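You operate a simulated robot arm through the tools that you are given. There is no shell and no other tool.

You are at the controls of a simulated robot arm. One attempt, no reset.

## Task
Set the controls near the top of the assembly table. At the end: the winder of the black cord eye bracket is turned to taut; the pressure lever of the green wiper holder is set to 3; the pressure lever of the grey wiper holder is set to 3; the blue stub shaft is on the red tray; whatever was shut is shut again. Leave all else as you found it, and nothing knocked over. The pressure lever of the grey wiper holder goes to its stop. The pressure lever of the green wiper holder goes to its stop.

Only the result counts: the job must be done as asked and must still hold three seconds after the hand-in. Knocking over, shifting, dropping, spilling or breaking anything else fails it.

## Robot
A 7-joint arm with a two-finger parallel gripper, fixed in place. Base frame: the origin is at the foot of the arm, x ahead of it, y to its left, z up; the work surface is at about z = 840. Units: mm, degrees, N and s.
With the tool pointing down near the work surface it reaches from about 300 to 700 mm from the base axis. Its first joint turns from -66.0 to 66.0 degrees. Payload 1.57 kg.
The TCP is the grasp point between the finger pads, 30 mm short of the fingertips. In the tool frame z runs along the fingers and y along their closing line. Largest opening 110 mm; finger width 24, thickness 12; the body of the gripper, 48 by 112 mm, starts 78 mm behind the TCP.
Orientation is that of the tool frame in the base frame, as a unit quaternion [x, y, z, w]. With the fingers straight down and closing along the base's y, the tool's x points along the base's -x, its y along +y and its z along -z.

## Interface
- The arm moves only by the tool apply_moves. Its argument "increments" is text: rows parted by semicolons, each of 7 numbers parted by spaces: the shift along the tool's x, y, z in mm, then the turn, a rotation vector about the tool's x, y, z in degrees, then the finger opening in mm, from 0 to 110. In form: dx dy dz wx wy wz fingers; .... A call has 1 to 20 rows; each row shifts and turns the commanded pose from where the row before left it, along the tool's axes as they then stand. A row lasts 0.2 s, in which the tool goes at most 50 mm and 8.6 degrees; a call with a longer step from one row to the next is refused whole, and so is a gripper value outside its range. Where a pose cannot be reached the arm comes as near as it can. A force on the tool above 40 N (or 10 N above the force at the start of the call, whichever is more), or a blocked arm, ends the call early, and 0.2 s more pass. Each finger travels about 108 mm/s and halts on what it meets, pressing with about 27 N; the grip force reading is that of the motor and also rises with nothing between the fingers. The clock runs only during rows and for 0.2 s after the last one: add rows that do not move to give the fingers time. The reply holds the time, the measured pose of the TCP, the force on the tool along the base axes, the opening and the grip force, in the units named above and with some noise, with the torque about the TCP (base axes, N m) and any sound that the robot's microphone picked up.
- Cameras (640 x 400 px; columns grow to the right, rows downward): "scene" is fixed at [168.9, -405.1, 1385.6]; the picture's right is [0.68, -0.73, 0.00], its down [-0.54, -0.50, -0.68] and it looks along [0.50, 0.46, -0.74] (base axes); focal length 214 px, centre (320, 200). "wrist" rides on the gripper at [70, 16, -141] in the tool frame; the picture's right is [-0.23, 0.97, 0.00], its down [-0.86, -0.20, -0.48] and it looks along [-0.47, -0.11, 0.88] (tool axes); focal length 222 px, centre (320, 200). There is no depth. A picture from a camera that has moved, and an enlarged one, comes with that camera's place and axes in the base frame and with its lens.
- get_image(camera): a new picture of that camera. It takes no simulated time.
- inspect(camera, box): a new picture of the part [left, top, right, bottom] of that camera's present view, enlarged. It takes no simulated time.
- close_job(): hands the job in; it is judged then, once.

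Places have to be worked out from the pictures, the camera data and where the tool is seen. Open the gripper and draw the arm clear of the work before you hand the job in, unless the task says otherwise.

The tools are called after ">>>" by a JSON object that holds its "name" and its "arguments". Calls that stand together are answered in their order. apply_moves: Moves the arm, as the interface text tells. Its arguments: {"type":"object","properties":{"increments":{"type":"string"}},"required":["increments"]} The other tools are called the same way: get_image (camera) takes a picture; inspect (camera, box) takes an enlarged picture of a part of a camera's view; close_job () hands the job in.

At the start:

```text
time_s: 0.0
tool_pos: [366.5, 13.4, 1196.2]
tool_rot: [0.0, 1.0, 0.0, 0.0]
ft_force: [-0.4, 0.2, 0.3]
moment: [0.04, 0.02, -0.02]
opening: 110.0
grasp_force: 0.1
```

scene: 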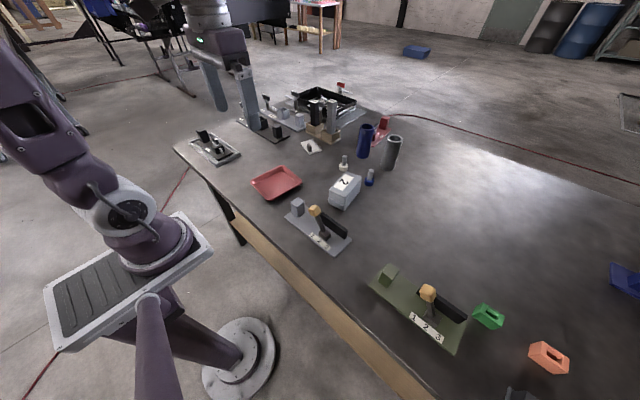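
wrist: 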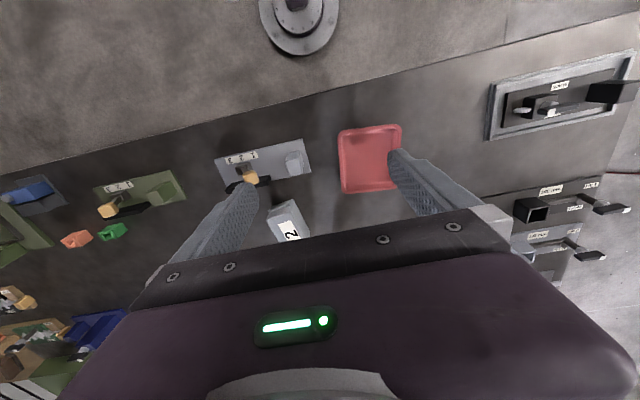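

I'll start by looking closely at the scene to identify each object.

>>> {"name": "inspect", "arguments": {"camera": "scene", "box": [170, 70, 410, 220]}}

>>> {"name": "inspect", "arguments": {"camera": "scene", "box": [260, 140, 420, 260]}}

>>> {"name": "inspect", "arguments": {"camera": "scene", "box": [350, 240, 590, 390]}}

>>> {"name": "inspect", "arguments": {"camera": "wrist", "box": [470, 40, 640, 280]}}

>>> {"name": "inspect", "arguments": {"camera": "wrist", "box": [0, 120, 330, 380]}}

```text
2.67 times, centred on (290, 145) of scene
camera zoom: at [168.9, -405.1, 1385.6], right [0.68, -0.73, 0.0], down [-0.54, -0.5, -0.68], along [0.5, 0.46, -0.74], focal length 572 px, centre (400, 347)
```

zoom: 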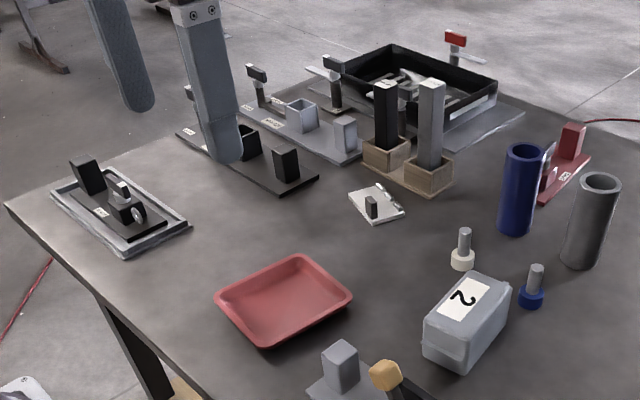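

```text
3.33 times, centred on (340, 200) of scene
camera zoom: at [168.9, -405.1, 1385.6], right [0.68, -0.73, 0.0], down [-0.54, -0.5, -0.68], along [0.5, 0.46, -0.74], focal length 715 px, centre (253, 200)
```

zoom: 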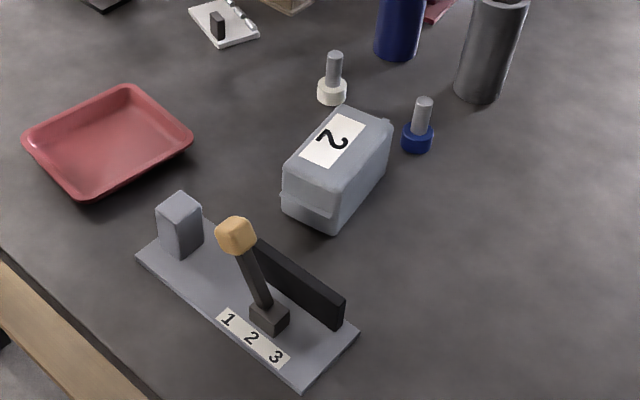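

```text
2.67 times, centred on (470, 315) of scene
camera zoom: at [168.9, -405.1, 1385.6], right [0.68, -0.73, 0.0], down [-0.54, -0.5, -0.68], along [0.5, 0.46, -0.74], focal length 572 px, centre (-80, -107)
```

zoom: 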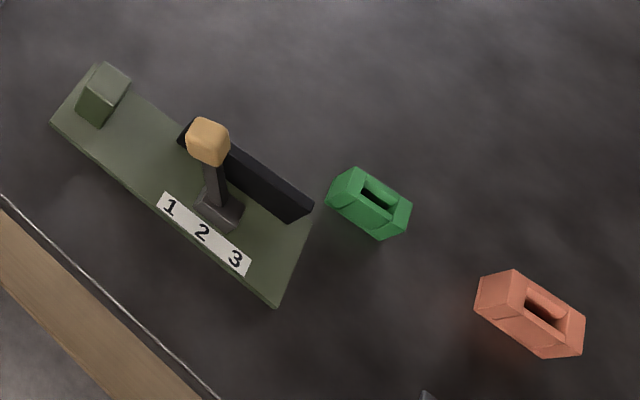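

```text
1.67 times, centred on (555, 160) of wrist
camera zoom: at [296.3, 29.0, 1336.6], right [0.23, 0.97, 0.0], down [0.86, -0.2, 0.48], along [0.47, -0.11, -0.88], focal length 370 px, centre (-72, 267)
```

zoom: 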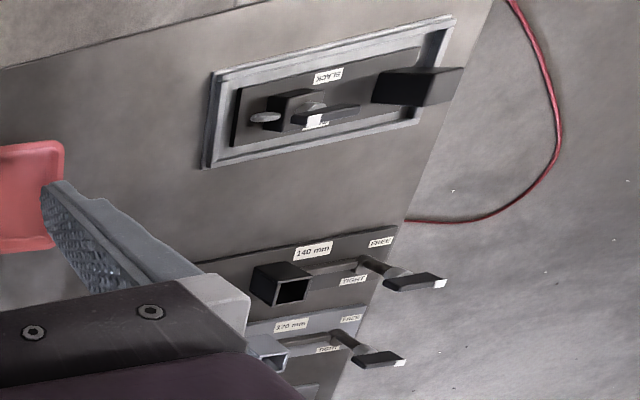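

```text
1.54 times, centred on (165, 250) of wrist
camera zoom: at [296.3, 29.0, 1336.6], right [0.23, 0.97, 0.0], down [0.86, -0.2, 0.48], along [0.47, -0.11, -0.88], focal length 342 px, centre (558, 123)
```

zoom: 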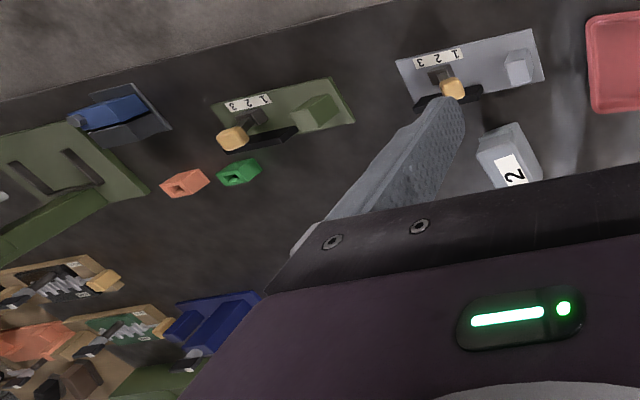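

The black cord eye bracket appears to be around (450, 500), the two lever holders around (438, -175) and (436, -497), the blue stub shaft near (715, -145) and the red tray near (490, 106). I'll move the wrist camera high over the black bracket for a closer look.

>>> {"name": "apply_moves", "arguments": {"increments": "1 38 4 0 0 0 110;1 38 4 0 0 0 110;1 38 4 0 0 0 110;1 38 4 0 0 0 110;1 38 4 0 0 0 110;1 38 4 0 0 0 110;1 38 4 0 0 0 110;1 38 4 0 0 0 110;1 38 4 0 0 0 110;1 38 4 0 0 0 110;0 0 0 0 0 0 110"}}

>>> {"name": "get_image", "arguments": {"camera": "wrist"}}

>>> {"name": "get_image", "arguments": {"camera": "scene"}}

```text
time_s: 2.4
tool_pos: [354.3, 390.4, 1154.7]
tool_rot: [0.0, 1.0, 0.0, 0.0]
ft_force: [0.4, -0.2, 0.2]
moment: [0.02, -0.02, 0.03]
opening: 110.0
grasp_force: 0.0
```

```text
taken
camera wrist: at [283.3, 406.9, 1294.9], right [0.23, 0.97, 0.0], down [0.86, -0.2, 0.48], along [0.47, -0.11, -0.88], focal length 222 px, centre (320, 200)
```

wrist: 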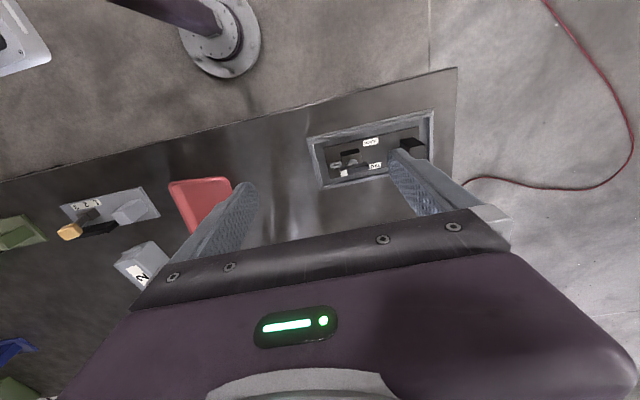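

```text
taken
```

scene: 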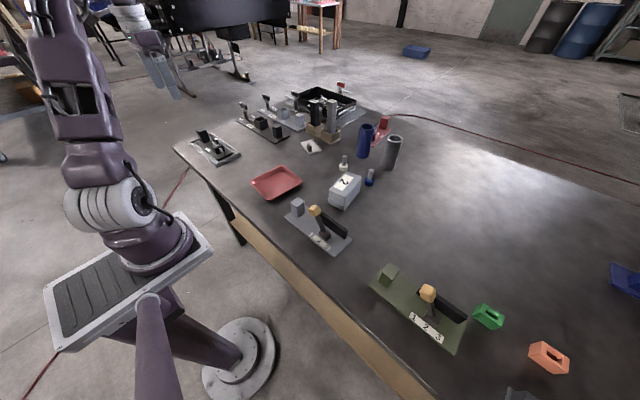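

>>> {"name": "inspect", "arguments": {"camera": "wrist", "box": [300, 100, 450, 195]}}

>>> {"name": "inspect", "arguments": {"camera": "scene", "box": [180, 115, 250, 170]}}

>>> {"name": "inspect", "arguments": {"camera": "scene", "box": [230, 75, 370, 160]}}

>>> {"name": "inspect", "arguments": {"camera": "scene", "box": [330, 100, 430, 200]}}

```text
4.21 times, centred on (375, 148) of wrist
camera zoom: at [283.3, 406.9, 1294.9], right [0.23, 0.97, 0.0], down [0.86, -0.2, 0.48], along [0.47, -0.11, -0.88], focal length 935 px, centre (88, 421)
```

zoom: 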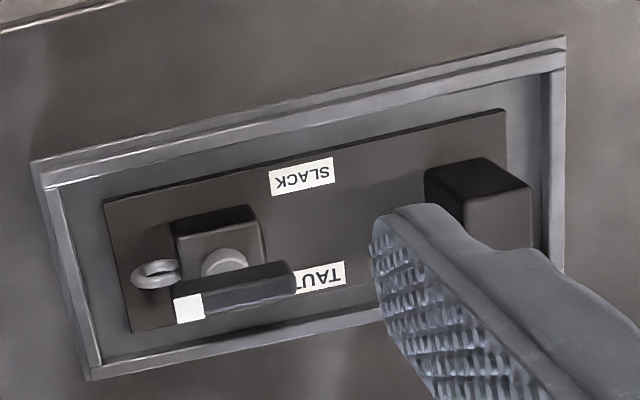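

```text
7.27 times, centred on (215, 142) of scene
camera zoom: at [168.9, -405.1, 1385.6], right [0.68, -0.73, 0.0], down [-0.54, -0.5, -0.68], along [0.5, 0.46, -0.74], focal length 1560 px, centre (1084, 618)
```

zoom: 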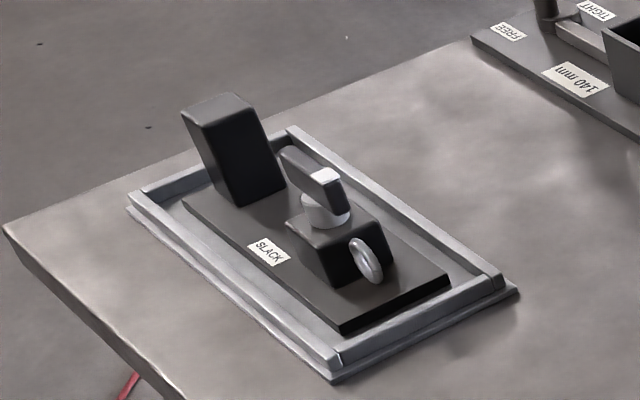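

```text
4.57 times, centred on (300, 118) of scene
camera zoom: at [168.9, -405.1, 1385.6], right [0.68, -0.73, 0.0], down [-0.54, -0.5, -0.68], along [0.5, 0.46, -0.74], focal length 980 px, centre (411, 577)
```

zoom: 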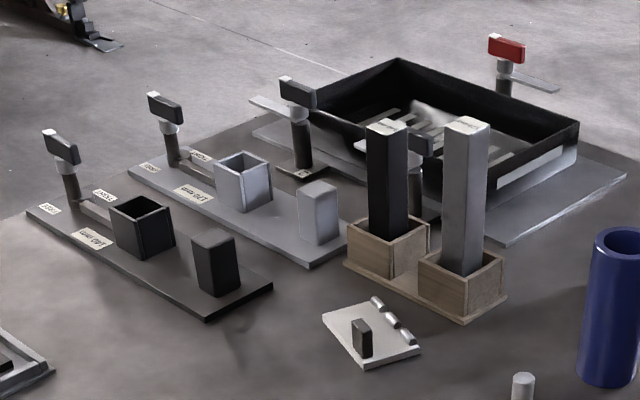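

```text
4.00 times, centred on (380, 150) of scene
camera zoom: at [168.9, -405.1, 1385.6], right [0.68, -0.73, 0.0], down [-0.54, -0.5, -0.68], along [0.5, 0.46, -0.74], focal length 858 px, centre (80, 400)
```

zoom: 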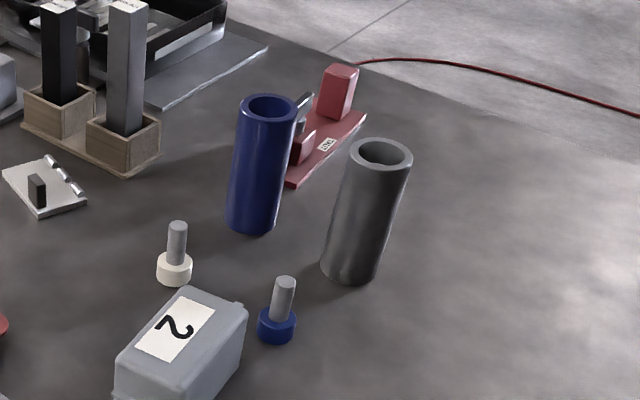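

The bracket has SLACK and TAUT labels, with a white-tipped winder handle over a knob. I'll go lower above it to see the handle geometry clearly.

>>> {"name": "apply_moves", "arguments": {"increments": "-5 18 27 0 0 0 110;-5 18 27 0 0 0 110;-5 18 27 0 0 0 110;-5 18 27 0 0 0 110;-5 18 27 0 0 0 110;0 0 0 0 0 0 110"}}

>>> {"name": "get_image", "arguments": {"camera": "wrist"}}

>>> {"name": "inspect", "arguments": {"camera": "wrist", "box": [240, 110, 440, 250]}}

```text
time_s: 3.8
tool_pos: [380.8, 482.7, 1017.4]
tool_rot: [0.0, 1.0, 0.0, 0.0]
ft_force: [0.0, -0.7, 0.3]
moment: [0.01, 0.01, 0.01]
opening: 110.1
grasp_force: 0.0
```

```text
taken
camera wrist: at [311.2, 499.3, 1158.4], right [0.23, 0.97, 0.0], down [0.85, -0.2, 0.48], along [0.47, -0.11, -0.88], focal length 222 px, centre (320, 200)
```

wrist: 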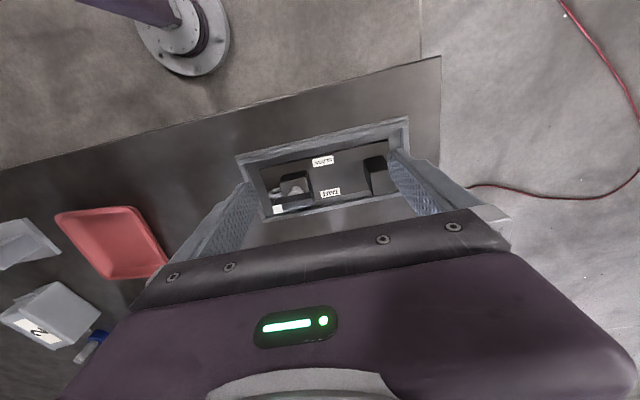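

```text
2.86 times, centred on (340, 180) of wrist
camera zoom: at [311.2, 499.3, 1158.4], right [0.23, 0.97, 0.0], down [0.85, -0.2, 0.48], along [0.47, -0.11, -0.88], focal length 635 px, centre (263, 257)
```

zoom: 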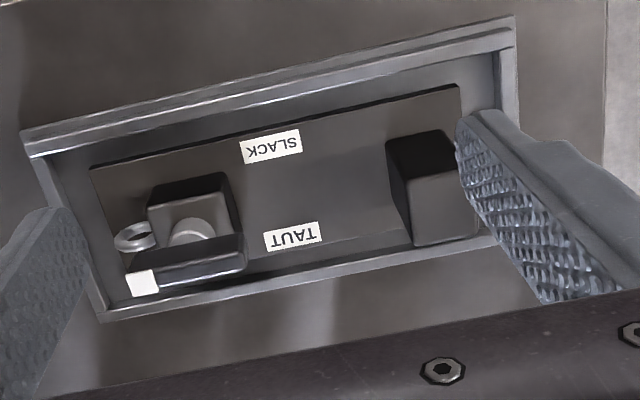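

The winder bar is centred near (435, 437) with its top at z≈920 and runs along y, white tip toward -y. To learn the pointer convention, I'll zoom on the similar handles in the scene (a red bracket, and the clamps with FREE/TIGHT labels).

>>> {"name": "inspect", "arguments": {"camera": "scene", "box": [360, 108, 400, 148]}}

>>> {"name": "inspect", "arguments": {"camera": "scene", "box": [232, 92, 292, 132]}}

>>> {"name": "inspect", "arguments": {"camera": "scene", "box": [285, 75, 365, 130]}}

>>> {"name": "inspect", "arguments": {"camera": "scene", "box": [190, 125, 230, 155]}}

```text
10.00 times, centred on (380, 128) of scene
camera zoom: at [168.9, -405.1, 1385.6], right [0.68, -0.73, 0.0], down [-0.54, -0.5, -0.68], along [0.5, 0.46, -0.74], focal length 2145 px, centre (-280, 920)
```

zoom: 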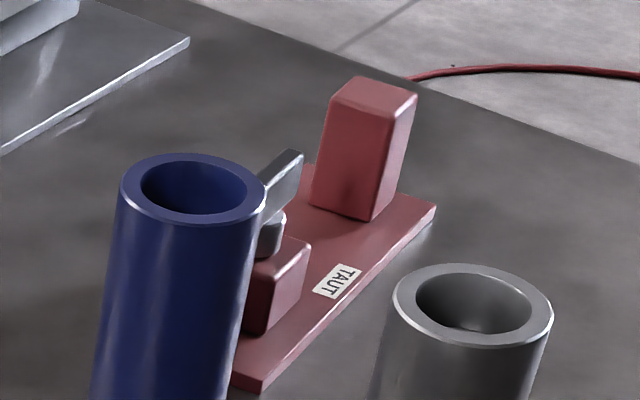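

```text
10.00 times, centred on (262, 112) of scene
camera zoom: at [168.9, -405.1, 1385.6], right [0.68, -0.73, 0.0], down [-0.54, -0.5, -0.68], along [0.5, 0.46, -0.74], focal length 2145 px, centre (900, 1080)
```

zoom: 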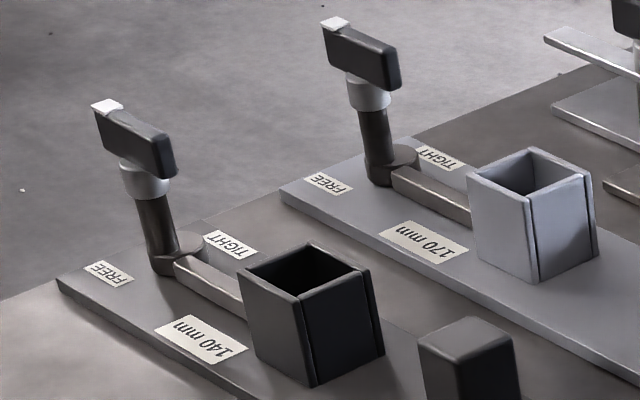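

```text
7.27 times, centred on (325, 102) of scene
camera zoom: at [168.9, -405.1, 1385.6], right [0.68, -0.73, 0.0], down [-0.54, -0.5, -0.68], along [0.5, 0.46, -0.74], focal length 1560 px, centre (284, 909)
```

zoom: 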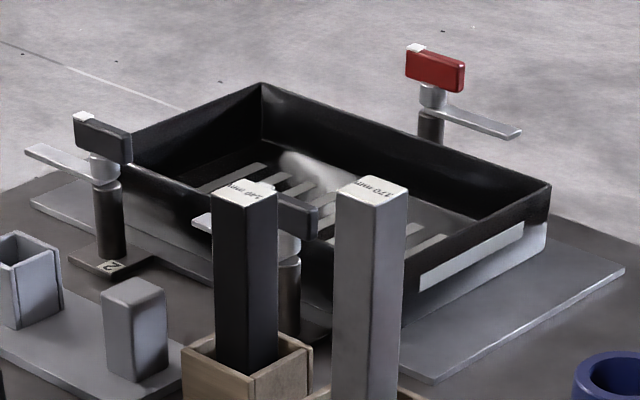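

```text
13.33 times, centred on (210, 140) of scene
camera zoom: at [168.9, -405.1, 1385.6], right [0.68, -0.73, 0.0], down [-0.54, -0.5, -0.68], along [0.5, 0.46, -0.74], focal length 2860 px, centre (1787, 1000)
```

zoom: 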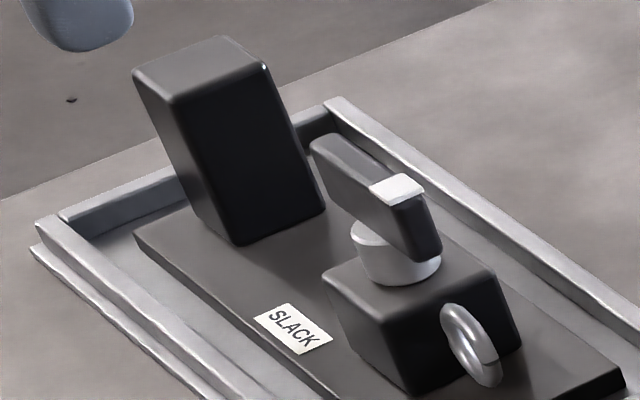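

All similar handles sit in line with their plates, with SLACK and TAUT marking the two sides. The black winder's tip points -y, so it should swing toward +x (the TAUT side). I'll rotate the tool about 90° so the fingers close along x, then check the pose.

>>> {"name": "apply_moves", "arguments": {"increments": "0 0 0 0 0 8.2 110;0 0 0 0 0 8.2 110;0 0 0 0 0 8.2 110;0 0 0 0 0 8.2 110;0 0 0 0 0 8.2 110;0 0 0 0 0 8.2 110;0 0 0 0 0 8.2 110;0 0 0 0 0 8.2 110;0 0 0 0 0 8.2 110;0 0 0 0 0 8.2 110;0 0 0 0 0 8 110;0 0 0 0 0 0 110"}}

>>> {"name": "get_image", "arguments": {"camera": "wrist"}}

```text
time_s: 6.4
tool_pos: [381.2, 483.9, 1019.2]
tool_rot: [0.708, 0.707, 0.0, -0.001]
ft_force: [0.1, -0.2, 0.5]
moment: [0.0, 0.02, -0.02]
opening: 109.9
grasp_force: 0.0
```

```text
taken
camera wrist: at [397.0, 552.4, 1161.0], right [0.97, -0.23, 0.0], down [-0.2, -0.85, 0.48], along [-0.11, -0.47, -0.88], focal length 222 px, centre (320, 200)
```

wrist: 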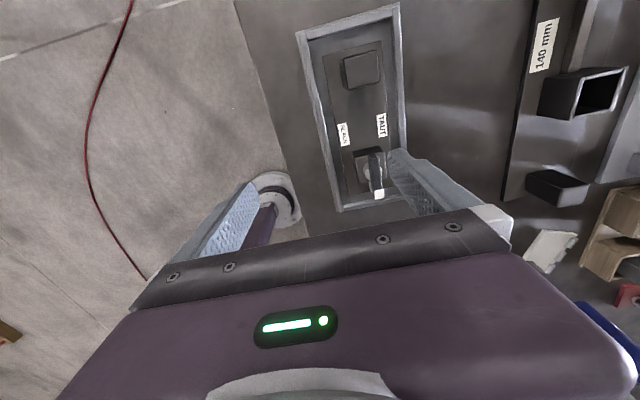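

The rotation worked. Here is a closer look at the winder from this side.

>>> {"name": "inspect", "arguments": {"camera": "wrist", "box": [310, 90, 430, 215]}}

```text
3.20 times, centred on (370, 152) of wrist
camera zoom: at [397.0, 552.4, 1161.0], right [0.97, -0.23, 0.0], down [-0.2, -0.85, 0.48], along [-0.11, -0.47, -0.88], focal length 711 px, centre (160, 352)
```

zoom: 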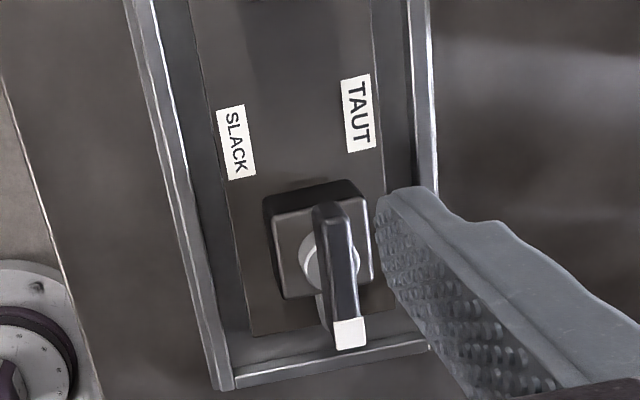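

The bar is at x≈438, y≈410–468, z≈897–920, about 12 mm thick, with its axis near (438, 438). I'll narrow the fingers to 50 mm, move above it and descend partway to check alignment.

>>> {"name": "apply_moves", "arguments": {"increments": "-15 19 0 0 0 0 80;-15 19 0 0 0 0 50;-15 19 0 0 0 0 50;0 0 20 0 0 0 50;0 0 20 0 0 0 50;0 0 15 0 0 0 50;0 0 0 0 0 0 50"}}

>>> {"name": "get_image", "arguments": {"camera": "wrist"}}

```text
time_s: 8.0
tool_pos: [440.0, 438.8, 966.1]
tool_rot: [0.707, 0.707, 0.0, 0.0]
ft_force: [0.4, -1.0, 0.4]
moment: [0.0, 0.0, 0.04]
opening: 50.0
grasp_force: 0.1
```

```text
taken
camera wrist: at [454.6, 507.9, 1107.4], right [0.97, -0.23, 0.0], down [-0.2, -0.85, 0.48], along [-0.11, -0.47, -0.88], focal length 222 px, centre (320, 200)
```

wrist: 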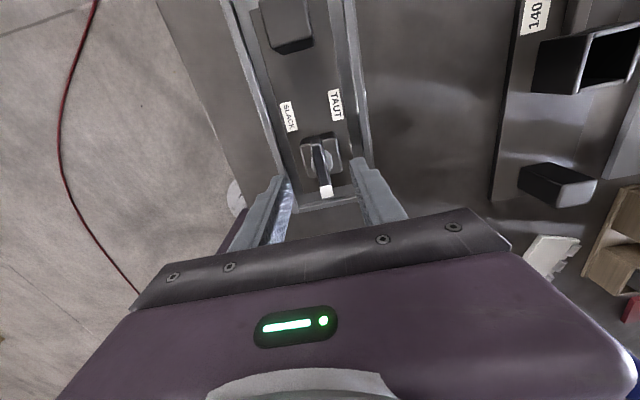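

The bar is centred between the fingers. I'll descend to z≈933 so the tips straddle the bar but stay above the hub, then close gently.

>>> {"name": "apply_moves", "arguments": {"increments": "0 -1 12 0 0 0 50;0 -0.5 11 0 0 0 50;0 0 10 0 0 0 50;0 0 0 0 0 0 50"}}

>>> {"name": "inspect", "arguments": {"camera": "wrist", "box": [240, 100, 420, 230]}}

>>> {"name": "inspect", "arguments": {"camera": "scene", "box": [170, 100, 260, 170]}}

```text
time_s: 9.0
tool_pos: [435.9, 436.8, 932.0]
tool_rot: [0.707, 0.707, 0.001, 0.0]
ft_force: [0.0, 0.1, -0.7]
moment: [-0.01, 0.02, 0.0]
opening: 50.2
grasp_force: 0.1
```

```text
3.08 times, centred on (330, 165) of wrist
camera zoom: at [451.9, 506.9, 1073.5], right [0.97, -0.23, 0.0], down [-0.2, -0.85, 0.48], along [-0.11, -0.47, -0.88], focal length 684 px, centre (289, 308)
```

zoom: 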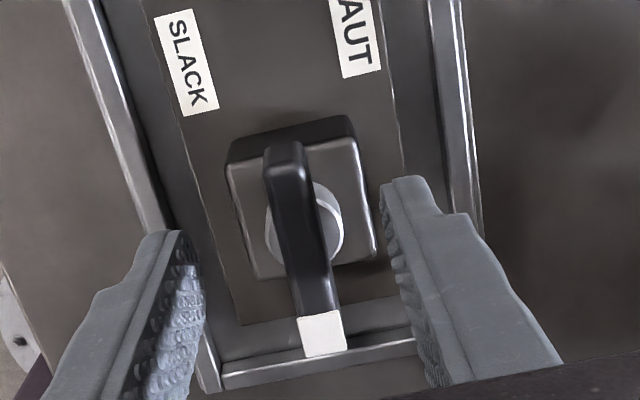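

```text
5.71 times, centred on (215, 135) of scene
camera zoom: at [168.9, -405.1, 1385.6], right [0.68, -0.73, 0.0], down [-0.54, -0.5, -0.68], along [0.5, 0.46, -0.74], focal length 1226 px, centre (920, 571)
```

zoom: 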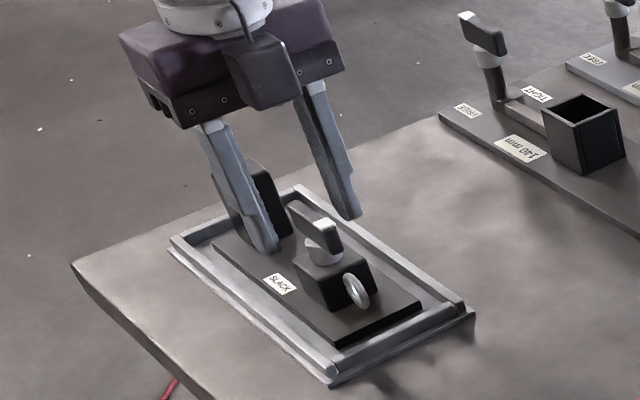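

The fingers straddle the bar; the TCP sits roughly 2–3 mm toward -x of the bar centre. I'll shift that small amount and close on the bar.

>>> {"name": "apply_moves", "arguments": {"increments": "1.5 2.5 0 0 0 0 50;0 0 0 0 0 0 30;0 0 0 0 0 0 16;0 0 0 0 0 0 6;0 0 0 0 0 0 6"}}

>>> {"name": "inspect", "arguments": {"camera": "wrist", "box": [240, 100, 420, 230]}}

```text
time_s: 10.2
tool_pos: [440.0, 437.7, 932.8]
tool_rot: [0.707, 0.707, 0.0, 0.0]
ft_force: [0.9, -0.5, 0.6]
moment: [0.03, -0.05, -0.09]
opening: 10.6
grasp_force: 27.4
```

```text
3.08 times, centred on (330, 165) of wrist
camera zoom: at [455.0, 508.3, 1074.2], right [0.97, -0.23, 0.0], down [-0.2, -0.86, 0.48], along [-0.11, -0.47, -0.88], focal length 684 px, centre (289, 308)
```

zoom: 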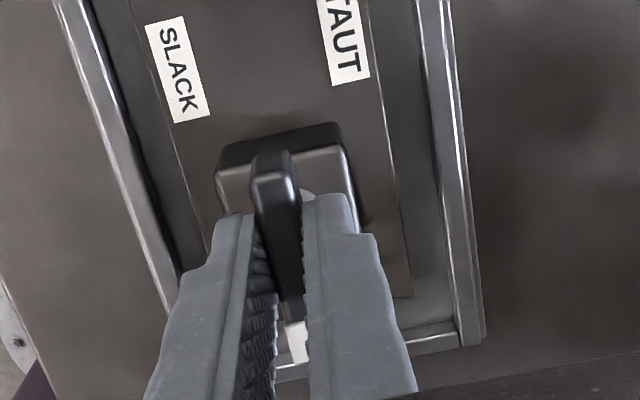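

The bar is gripped (10.6 mm, little side force). I'll try a small turn toward TAUT (tip toward +x, so negative about tool z) and read the torque.

>>> {"name": "apply_moves", "arguments": {"increments": "0 0 0 0 0 -4 6;0 0 0 0 0 -4 6;0 0 0 0 0 0 6"}}

>>> {"name": "inspect", "arguments": {"camera": "wrist", "box": [240, 100, 420, 230]}}

```text
time_s: 11.0
tool_pos: [440.6, 439.2, 933.0]
tool_rot: [0.656, 0.755, 0.001, 0.001]
ft_force: [3.7, 1.9, 2.0]
moment: [0.26, -0.11, -0.7]
opening: 10.8
grasp_force: 27.5
```

```text
3.08 times, centred on (330, 165) of wrist
camera zoom: at [445.6, 510.1, 1074.1], right [1.0, -0.09, 0.0], down [-0.08, -0.88, 0.48], along [-0.04, -0.48, -0.88], focal length 684 px, centre (289, 308)
```

zoom: 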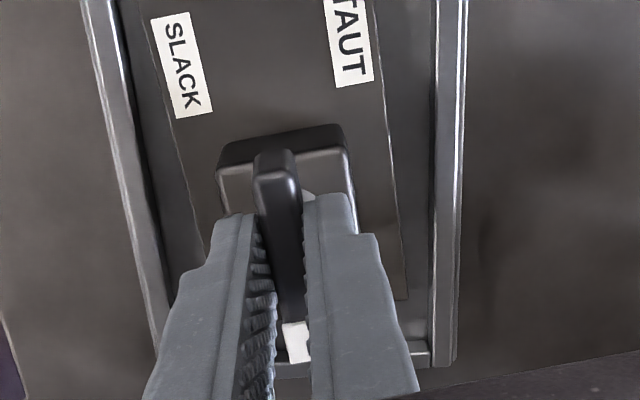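

The label plate turned together with the gripper while the outer frame stayed, so the winder resists in this direction and the loose bracket moved. I'll turn straight back by the same amount and compare.

>>> {"name": "apply_moves", "arguments": {"increments": "0 0 0 0 0 4 6;0 0 0 0 0 4 6;0 0 0 0 0 0 6"}}

>>> {"name": "inspect", "arguments": {"camera": "wrist", "box": [240, 100, 420, 230]}}

>>> {"name": "inspect", "arguments": {"camera": "scene", "box": [170, 100, 260, 170]}}

```text
time_s: 11.8
tool_pos: [440.0, 439.0, 932.4]
tool_rot: [0.707, 0.707, 0.0, 0.0]
ft_force: [-3.3, -1.7, 6.0]
moment: [0.11, 0.07, -0.03]
opening: 10.5
grasp_force: 26.8
```

```text
3.08 times, centred on (330, 165) of wrist
camera zoom: at [454.8, 508.2, 1073.9], right [0.97, -0.23, 0.0], down [-0.2, -0.85, 0.48], along [-0.11, -0.47, -0.88], focal length 684 px, centre (289, 308)
```

zoom: 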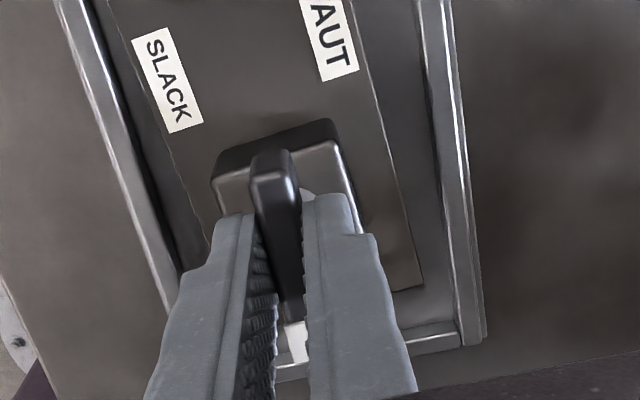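

```text
5.71 times, centred on (215, 135) of scene
camera zoom: at [168.7, -405.3, 1385.6], right [0.68, -0.73, 0.0], down [-0.54, -0.5, -0.68], along [0.5, 0.46, -0.74], focal length 1226 px, centre (920, 571)
```

zoom: 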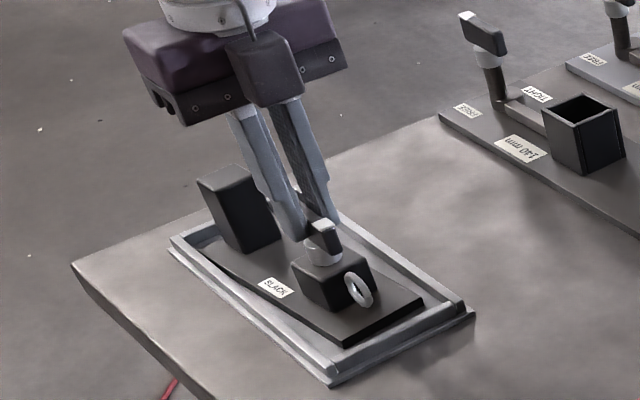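

Comparing pictures: the plate swung about 5.5° and stayed there, while the handle came back freely. So the winder was at its stop in that direction (slack) and turns freely the other way; the taut end must be clockwise from above. I'll release, rise and re-grip with the wrist turned 180° for enough travel, then use the taut stop to bring the plate back square.

>>> {"name": "apply_moves", "arguments": {"increments": "0 0 0 0 0 0 20;0 0 0 0 0 0 50;0 0 0 0 0 0 50;0 0 -20 0 0 0 50;0 0 -40 0 0 0 50;0 0 0 0 0 0 50"}}

>>> {"name": "apply_moves", "arguments": {"increments": "0 0 0 0 0 -8.5 50;0 0 0 0 0 -8.5 50;0 0 0 0 0 -8.5 50;0 0 0 0 0 -8.5 50;0 0 0 0 0 -8.5 50;0 0 0 0 0 -8.5 50;0 0 0 0 0 -8.5 50;0 0 0 0 0 -8.5 50;0 0 0 0 0 -8.5 50;0 0 0 0 0 -8.5 50;0 0 0 0 0 0 50"}}

>>> {"name": "apply_moves", "arguments": {"increments": "0 0 0 0 0 -8.5 50;0 0 0 0 0 -8.5 50;0 0 0 0 0 -8.5 50;0 0 0 0 0 -8.5 50;0 0 0 0 0 -8.5 50;0 0 0 0 0 -8.5 50;0 0 0 0 0 -8.5 50;0 0 0 0 0 -8.5 50;0 0 0 0 0 -8.5 50;0 0 0 0 0 -8.5 50;0 0 0 0 0 -8.5 50;0 0 0 0 0 0 50"}}

>>> {"name": "get_image", "arguments": {"camera": "wrist"}}

```text
time_s: 13.2
tool_pos: [437.7, 437.5, 991.8]
tool_rot: [0.708, 0.706, 0.0, 0.001]
ft_force: [-0.5, -0.1, -0.7]
moment: [0.01, 0.02, 0.0]
opening: 50.0
grasp_force: 0.0
```

```text
time_s: 15.6
tool_pos: [437.7, 438.9, 993.3]
tool_rot: [0.043, 0.999, -0.001, 0.0]
ft_force: [0.8, 0.8, -0.3]
moment: [0.01, -0.02, 0.0]
opening: 50.2
grasp_force: 0.1
```

```text
time_s: 18.2
tool_pos: [439.2, 439.4, 992.8]
tool_rot: [-0.699, 0.715, 0.0, 0.0]
ft_force: [0.2, 0.0, -0.3]
moment: [-0.04, -0.01, 0.03]
opening: 49.9
grasp_force: 0.1
```

```text
taken
camera wrist: at [420.4, 370.1, 1133.8], right [-0.97, 0.25, 0.0], down [0.22, 0.85, 0.48], along [0.12, 0.46, -0.88], focal length 222 px, centre (320, 200)
```

wrist: 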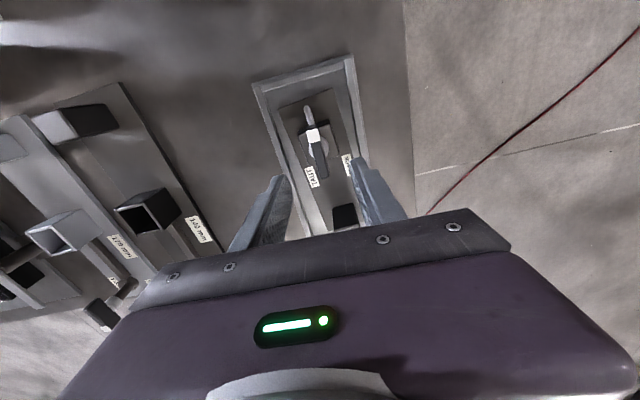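

>>> {"name": "inspect", "arguments": {"camera": "wrist", "box": [240, 50, 400, 230]}}

>>> {"name": "inspect", "arguments": {"camera": "scene", "box": [190, 125, 230, 155]}}

```text
2.22 times, centred on (320, 140) of wrist
camera zoom: at [420.4, 370.1, 1133.8], right [-0.97, 0.25, 0.0], down [0.22, 0.85, 0.48], along [0.12, 0.46, -0.88], focal length 494 px, centre (320, 333)
```

zoom: 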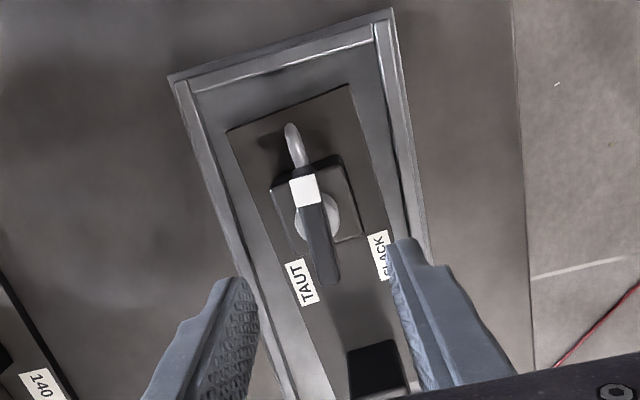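

```text
13.33 times, centred on (210, 140) of scene
camera zoom: at [168.9, -405.1, 1385.6], right [0.68, -0.73, 0.0], down [-0.54, -0.5, -0.68], along [0.5, 0.46, -0.74], focal length 2860 px, centre (1787, 1000)
```

zoom: 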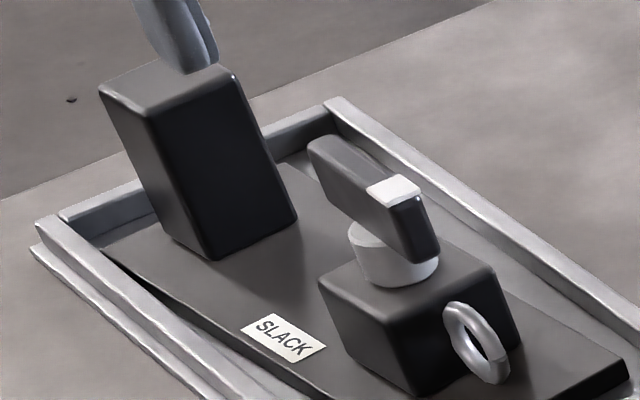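

The handle is still at x≈438.4 with its tip at y≈414, and the plate is rotated about 5° in the frame. I'll lower straight down to z≈933 and grip again.

>>> {"name": "apply_moves", "arguments": {"increments": "1 0 20 0 0 -1.5 50;0.5 0 20 0 0 0 50;0 0 20 0 0 0 50;0 0 0 0 0 0 30;0 0 0 0 0 0 16;0 0 0 0 0 0 6;0 0 0 0 0 0 6"}}

>>> {"name": "inspect", "arguments": {"camera": "wrist", "box": [220, 50, 420, 230]}}

```text
time_s: 19.8
tool_pos: [440.4, 437.3, 933.1]
tool_rot: [0.707, -0.707, 0.0, 0.0]
ft_force: [0.0, -0.2, 0.0]
moment: [0.05, 0.0, 0.0]
opening: 10.4
grasp_force: 27.1
```

```text
2.22 times, centred on (320, 140) of wrist
camera zoom: at [422.6, 366.8, 1073.1], right [-0.97, 0.23, 0.0], down [0.2, 0.86, 0.48], along [0.11, 0.47, -0.88], focal length 494 px, centre (320, 333)
```

zoom: 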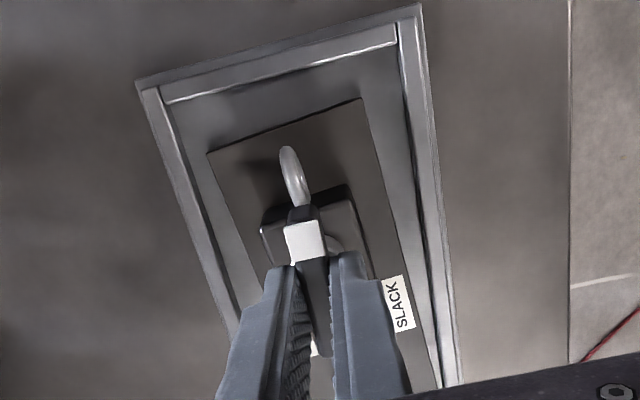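

Gripped again. Now I'll turn clockwise from above by 16° and check the torque and whether the plate stays put.

>>> {"name": "apply_moves", "arguments": {"increments": "0 0 0 0 0 5 6;0 0 0 0 0 5 6;0 0 0 0 0 5 6;0 0 0 0 0 0 6"}}

>>> {"name": "inspect", "arguments": {"camera": "wrist", "box": [220, 50, 420, 230]}}

```text
time_s: 20.8
tool_pos: [440.3, 437.2, 933.2]
tool_rot: [-0.608, 0.794, 0.0, -0.001]
ft_force: [0.2, -0.5, 1.0]
moment: [-0.09, 0.06, 0.0]
opening: 10.7
grasp_force: 26.0
```

```text
2.22 times, centred on (320, 140) of wrist
camera zoom: at [405.1, 374.3, 1073.1], right [-0.88, 0.47, 0.0], down [0.41, 0.77, 0.48], along [0.23, 0.42, -0.88], focal length 494 px, centre (320, 333)
```

zoom: 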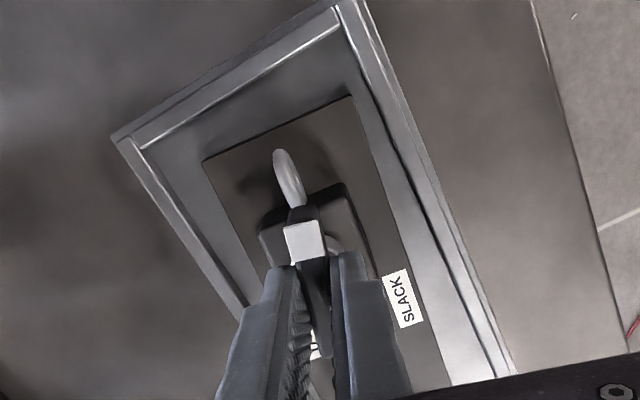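

The torque is near zero, but this time the plate seems to be turning along with the handle. I'll check from the scene camera before going further.

>>> {"name": "inspect", "arguments": {"camera": "scene", "box": [185, 115, 245, 165]}}

>>> {"name": "get_image", "arguments": {"camera": "wrist"}}

```text
8.00 times, centred on (215, 140) of scene
camera zoom: at [168.9, -405.1, 1385.6], right [0.68, -0.73, 0.0], down [-0.54, -0.5, -0.68], along [0.5, 0.46, -0.74], focal length 1716 px, centre (1160, 680)
```

zoom: 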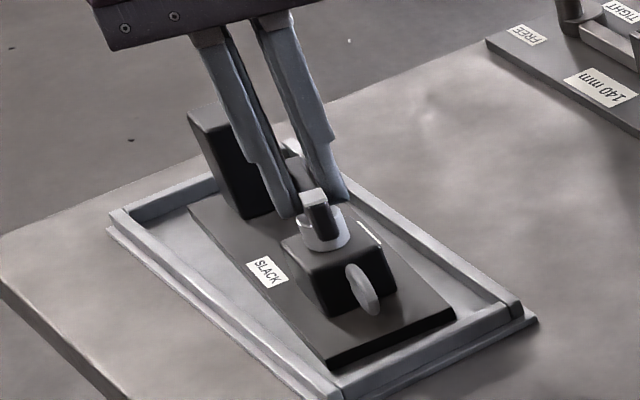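

```text
taken
camera wrist: at [405.1, 374.3, 1073.1], right [-0.88, 0.47, 0.0], down [0.41, 0.77, 0.48], along [0.23, 0.42, -0.88], focal length 222 px, centre (320, 200)
```

wrist: 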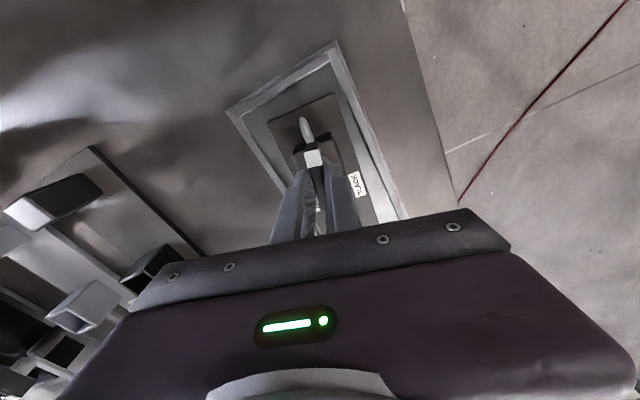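

The bracket is loose inside the frame, and the winder's own resistance exceeds the plate's friction. I'll turn back about 9.5° to square the plate in the frame. After that I'll press down through the hub so that friction holds the plate while the winder turns.

>>> {"name": "apply_moves", "arguments": {"increments": "0 0 0 0 0 -4.5 6;0 0 0 0 0 -4.5 6;0 0 0 0 0 0 6"}}

>>> {"name": "inspect", "arguments": {"camera": "wrist", "box": [220, 50, 420, 230]}}

>>> {"name": "inspect", "arguments": {"camera": "scene", "box": [190, 125, 230, 155]}}

```text
time_s: 21.6
tool_pos: [440.4, 438.2, 932.7]
tool_rot: [-0.669, 0.744, 0.0, 0.0]
ft_force: [0.4, -0.2, -0.6]
moment: [-0.09, 0.01, 0.0]
opening: 10.5
grasp_force: 27.0
```

```text
2.22 times, centred on (320, 140) of wrist
camera zoom: at [415.6, 369.9, 1073.2], right [-0.94, 0.33, 0.0], down [0.29, 0.83, 0.48], along [0.16, 0.45, -0.88], focal length 494 px, centre (320, 333)
```

zoom: 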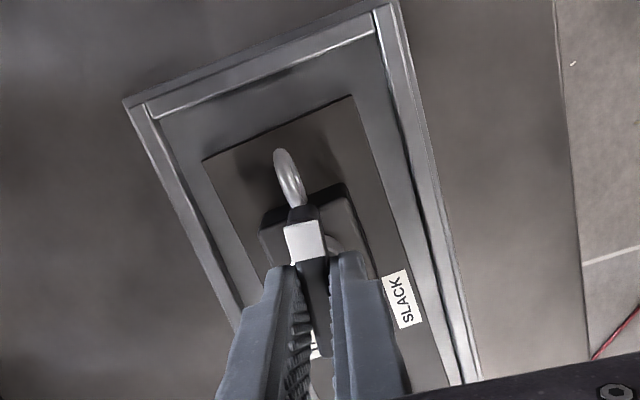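

```text
13.33 times, centred on (210, 140) of scene
camera zoom: at [168.9, -405.1, 1385.6], right [0.68, -0.73, 0.0], down [-0.54, -0.5, -0.68], along [0.5, 0.46, -0.74], focal length 2860 px, centre (1787, 1000)
```

zoom: 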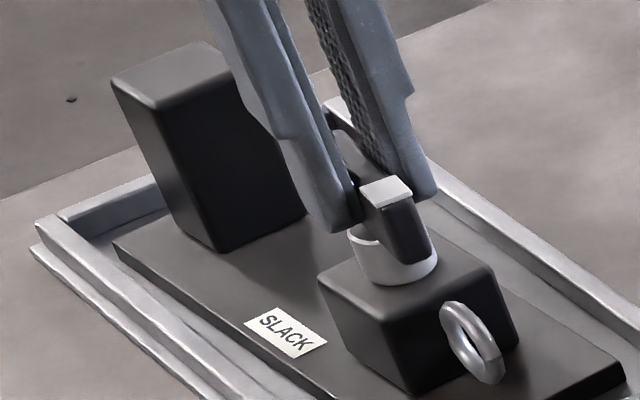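

The plate is now about 3° off square, and the handle has already turned roughly 9° relative to it, clockwise with little torque. I'll press down in small steps and read the vertical force.

>>> {"name": "apply_moves", "arguments": {"increments": "0 0 1 0 0 0 6;0 0 1 0 0 0 6;0 0 0 0 0 0 6"}}

```text
time_s: 22.4
tool_pos: [439.4, 437.9, 930.6]
tool_rot: [-0.669, 0.743, 0.001, 0.002]
ft_force: [-2.0, 3.0, 18.3]
moment: [0.12, 0.08, -0.02]
opening: 10.7
grasp_force: 26.7
```

About 18 N of downforce now. I'll turn clockwise 16° under this load and check whether the plate stays.

>>> {"name": "apply_moves", "arguments": {"increments": "0 0 0.3 0 0 4 6;0 0 0 0 0 4 6;0 0 0 0 0 4 6;0 0 0 0 0 4 6;0 0 0 0 0 0 6"}}

>>> {"name": "inspect", "arguments": {"camera": "wrist", "box": [220, 50, 420, 230]}}

>>> {"name": "inspect", "arguments": {"camera": "scene", "box": [190, 125, 230, 155]}}

```text
time_s: 23.6
tool_pos: [439.4, 437.3, 929.7]
tool_rot: [-0.558, 0.83, 0.0, -0.001]
ft_force: [1.5, 0.8, 3.5]
moment: [0.57, -0.27, 0.0]
opening: 10.4
grasp_force: 27.3
```

```text
2.22 times, centred on (320, 140) of wrist
camera zoom: at [397.0, 378.3, 1070.6], right [-0.82, 0.58, 0.0], down [0.51, 0.72, 0.48], along [0.27, 0.39, -0.88], focal length 494 px, centre (320, 333)
```

zoom: 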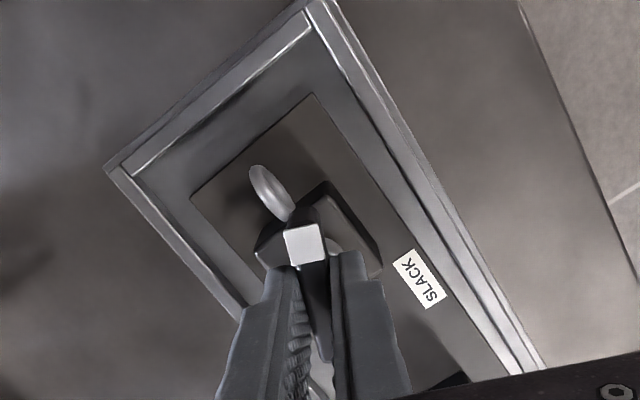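

```text
13.33 times, centred on (210, 140) of scene
camera zoom: at [168.9, -405.2, 1385.6], right [0.68, -0.73, 0.0], down [-0.54, -0.5, -0.68], along [0.5, 0.46, -0.74], focal length 2860 px, centre (1787, 1000)
```

zoom: 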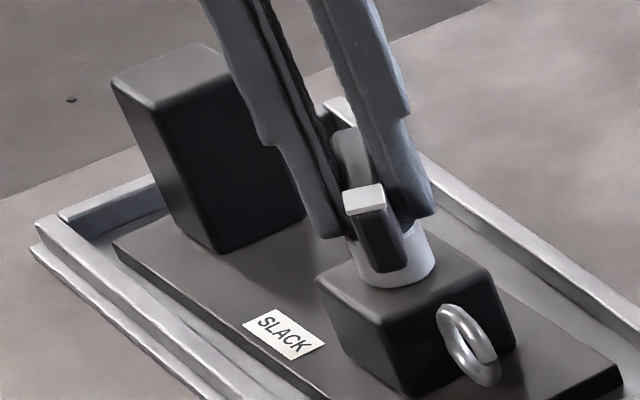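

Pressing works: the plate stayed still and the winder turned. I'll continue clockwise in stages, keeping a light press.

>>> {"name": "apply_moves", "arguments": {"increments": "0 0 1 0 0 0 6;0 0 0.3 0 0 5 6;0 0 0 0 0 5 6;0 0 0 0 0 5 6;0 0 0 0 0 5 6;0 0 0 0 0 0 6"}}

>>> {"name": "inspect", "arguments": {"camera": "scene", "box": [190, 125, 230, 155]}}

```text
time_s: 25.0
tool_pos: [440.1, 437.7, 929.3]
tool_rot: [-0.406, 0.914, 0.0, -0.001]
ft_force: [1.4, -3.4, 7.2]
moment: [-0.4, 0.2, 0.03]
opening: 10.5
grasp_force: 26.8
```

```text
13.33 times, centred on (210, 140) of scene
camera zoom: at [168.8, -405.3, 1385.5], right [0.68, -0.73, 0.0], down [-0.54, -0.5, -0.68], along [0.5, 0.46, -0.74], focal length 2860 px, centre (1787, 1000)
```

zoom: 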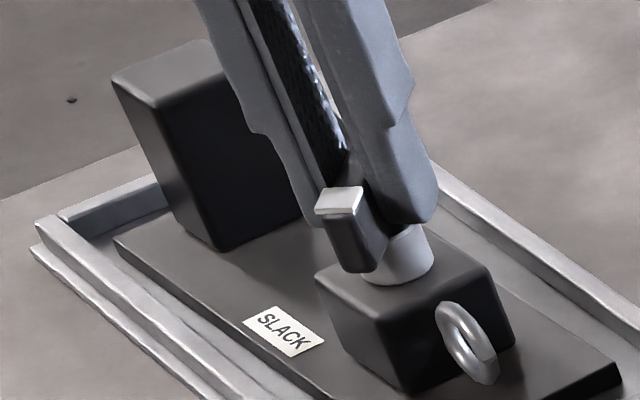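

The plate holds still while the handle turns. I'll continue clockwise, watching for a stop.

>>> {"name": "apply_moves", "arguments": {"increments": "0 0 0.5 0 0 0 6;0 0 0.2 0 0 5 6;0 0 0 0 0 5 6;0 0 0 0 0 5 6;0 0 0 0 0 5 6;0 0 0 0 0 0 6"}}

>>> {"name": "inspect", "arguments": {"camera": "scene", "box": [190, 125, 230, 155]}}

```text
time_s: 26.4
tool_pos: [439.8, 438.4, 928.8]
tool_rot: [-0.241, 0.971, 0.001, 0.001]
ft_force: [3.2, -4.8, 18.3]
moment: [-0.13, -0.04, 0.0]
opening: 10.4
grasp_force: 27.1
```

```text
13.33 times, centred on (210, 140) of scene
camera zoom: at [168.7, -405.5, 1385.5], right [0.68, -0.73, 0.0], down [-0.54, -0.5, -0.68], along [0.5, 0.46, -0.74], focal length 2860 px, centre (1787, 1000)
```

zoom: 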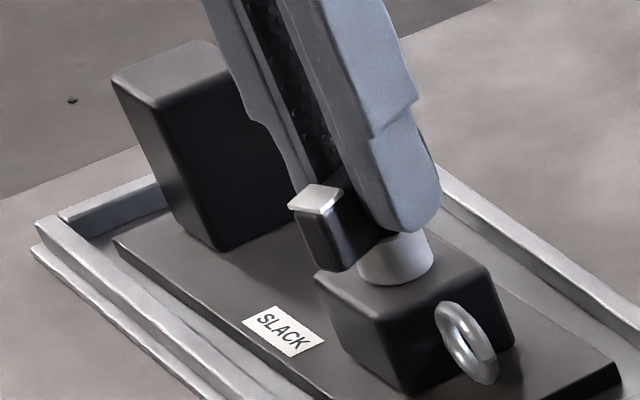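

No stop yet (about 62° turned) and the plate is unchanged. Continuing.

>>> {"name": "apply_moves", "arguments": {"increments": "0 0 0 0 0 5 6;0 0 0 0 0 5 6;0 0 0 0 0 5 6;0 0 0 0 0 5 6;0 0 0 0 0 0 6"}}

>>> {"name": "inspect", "arguments": {"camera": "scene", "box": [190, 125, 230, 155]}}

>>> {"name": "get_image", "arguments": {"camera": "wrist"}}

```text
time_s: 27.6
tool_pos: [439.6, 438.3, 930.3]
tool_rot: [-0.068, 0.998, -0.001, 0.001]
ft_force: [5.8, -6.1, 15.9]
moment: [-0.11, -0.37, 0.0]
opening: 10.5
grasp_force: 27.0
```

```text
13.33 times, centred on (210, 140) of scene
camera zoom: at [168.8, -405.5, 1385.5], right [0.68, -0.73, 0.0], down [-0.54, -0.5, -0.68], along [0.5, 0.46, -0.74], focal length 2860 px, centre (1787, 1000)
```

zoom: 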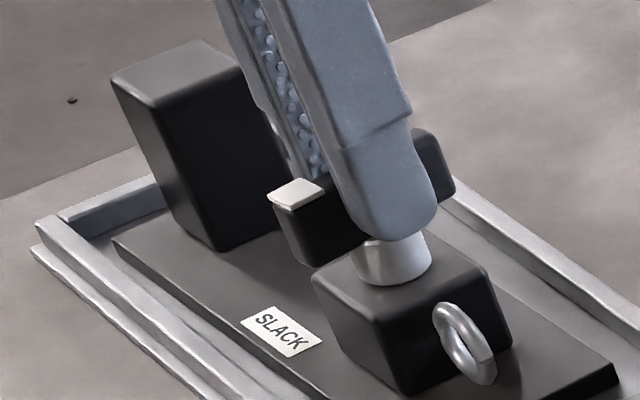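

```text
taken
camera wrist: at [367.5, 443.9, 1069.9], right [0.09, 1.0, 0.0], down [0.87, -0.08, 0.48], along [0.48, -0.04, -0.88], focal length 222 px, centre (320, 200)
```

wrist: 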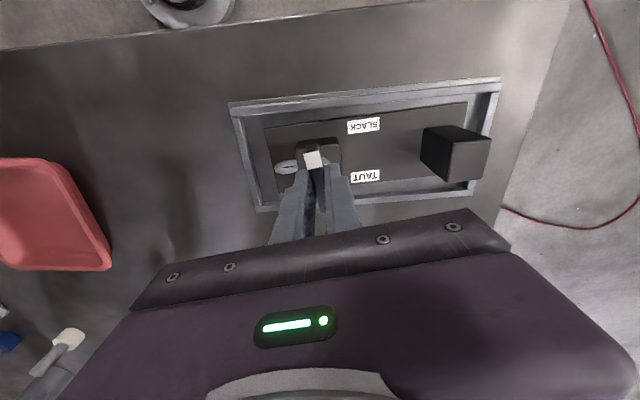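

The tip now points to -x (about 82° turned), still without a stop. I'll continue in smaller steps.

>>> {"name": "apply_moves", "arguments": {"increments": "0 0 0.3 0 0 4 6;0 0 0 0 0 4 6;0 0 0 0 0 4 6;0 0 0 0 0 0 6"}}

>>> {"name": "inspect", "arguments": {"camera": "wrist", "box": [220, 60, 500, 230]}}

```text
time_s: 28.6
tool_pos: [437.7, 437.5, 928.4]
tool_rot: [0.034, 0.999, 0.0, -0.001]
ft_force: [-4.2, -6.3, 18.0]
moment: [-0.13, 0.66, 0.03]
opening: 10.3
grasp_force: 27.0
```

```text
2.29 times, centred on (360, 145) of wrist
camera zoom: at [370.5, 458.8, 1069.5], right [0.3, 0.96, 0.0], down [0.84, -0.26, 0.48], along [0.46, -0.14, -0.88], focal length 508 px, centre (229, 326)
```

zoom: 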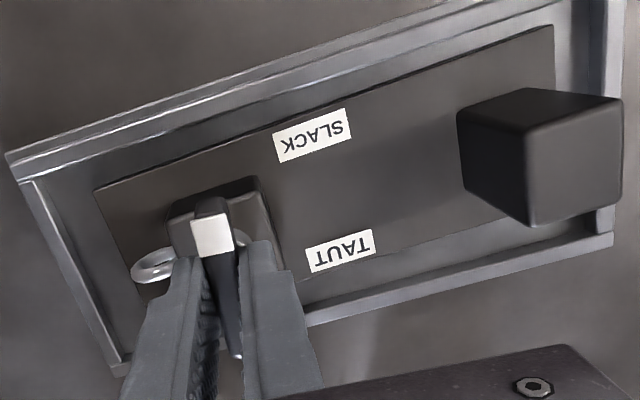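

The winder behaves as follows: damped and free clockwise, with a hard stop counter-clockwise from where it started. So taut must lie further clockwise. I'll continue slowly and watch for residual torque marking the stop.

>>> {"name": "apply_moves", "arguments": {"increments": "0 0 0 0 0 4 6;0 0 0 0 0 4 6;0 0 0 0 0 4 6;0 0 0 0 0 4 6;0 0 0 0 0 0 6"}}

>>> {"name": "inspect", "arguments": {"camera": "wrist", "box": [220, 60, 500, 230]}}

```text
time_s: 29.8
tool_pos: [439.5, 438.2, 927.4]
tool_rot: [0.173, 0.985, 0.001, 0.001]
ft_force: [0.1, 0.7, 22.0]
moment: [0.04, 0.36, -0.02]
opening: 10.6
grasp_force: 27.3
```

```text
2.29 times, centred on (360, 145) of wrist
camera zoom: at [378.4, 476.2, 1069.3], right [0.55, 0.84, 0.0], down [0.73, -0.48, 0.48], along [0.4, -0.26, -0.88], focal length 508 px, centre (229, 326)
```

zoom: 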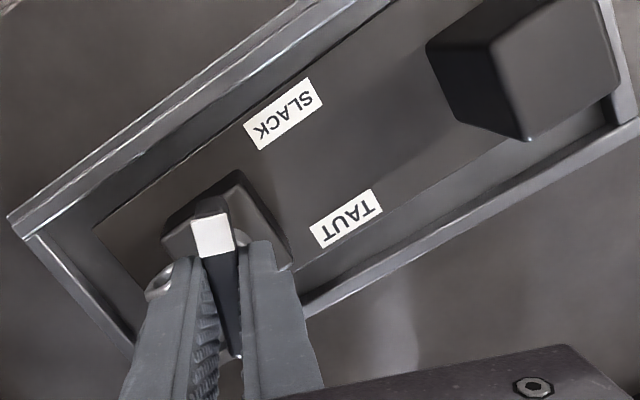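

110° turned and still no stop; the plate holds. Continuing.

>>> {"name": "apply_moves", "arguments": {"increments": "0 0 0 0 0 4 6;0 0 0 0 0 4 6;0 0 0 0 0 4 6;0 0 0 0 0 0 6"}}

>>> {"name": "inspect", "arguments": {"camera": "wrist", "box": [220, 60, 500, 230]}}

```text
time_s: 30.8
tool_pos: [438.4, 438.2, 927.8]
tool_rot: [0.276, 0.961, -0.001, 0.001]
ft_force: [-0.3, -11.1, 26.2]
moment: [-0.2, 0.02, -0.01]
opening: 10.3
grasp_force: 26.8
```

```text
2.29 times, centred on (360, 145) of wrist
camera zoom: at [388.1, 488.3, 1069.3], right [0.71, 0.7, 0.0], down [0.62, -0.62, 0.48], along [0.34, -0.34, -0.88], focal length 508 px, centre (229, 326)
```

zoom: 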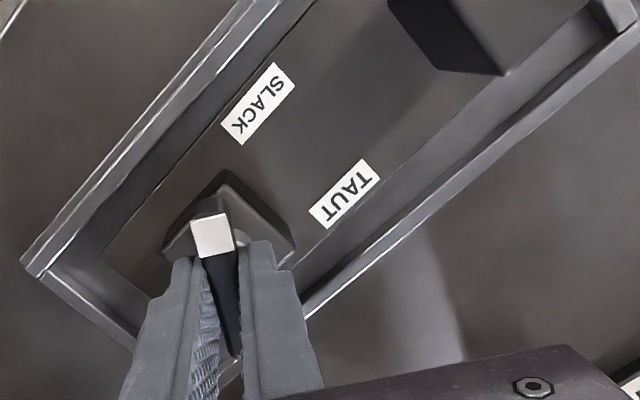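

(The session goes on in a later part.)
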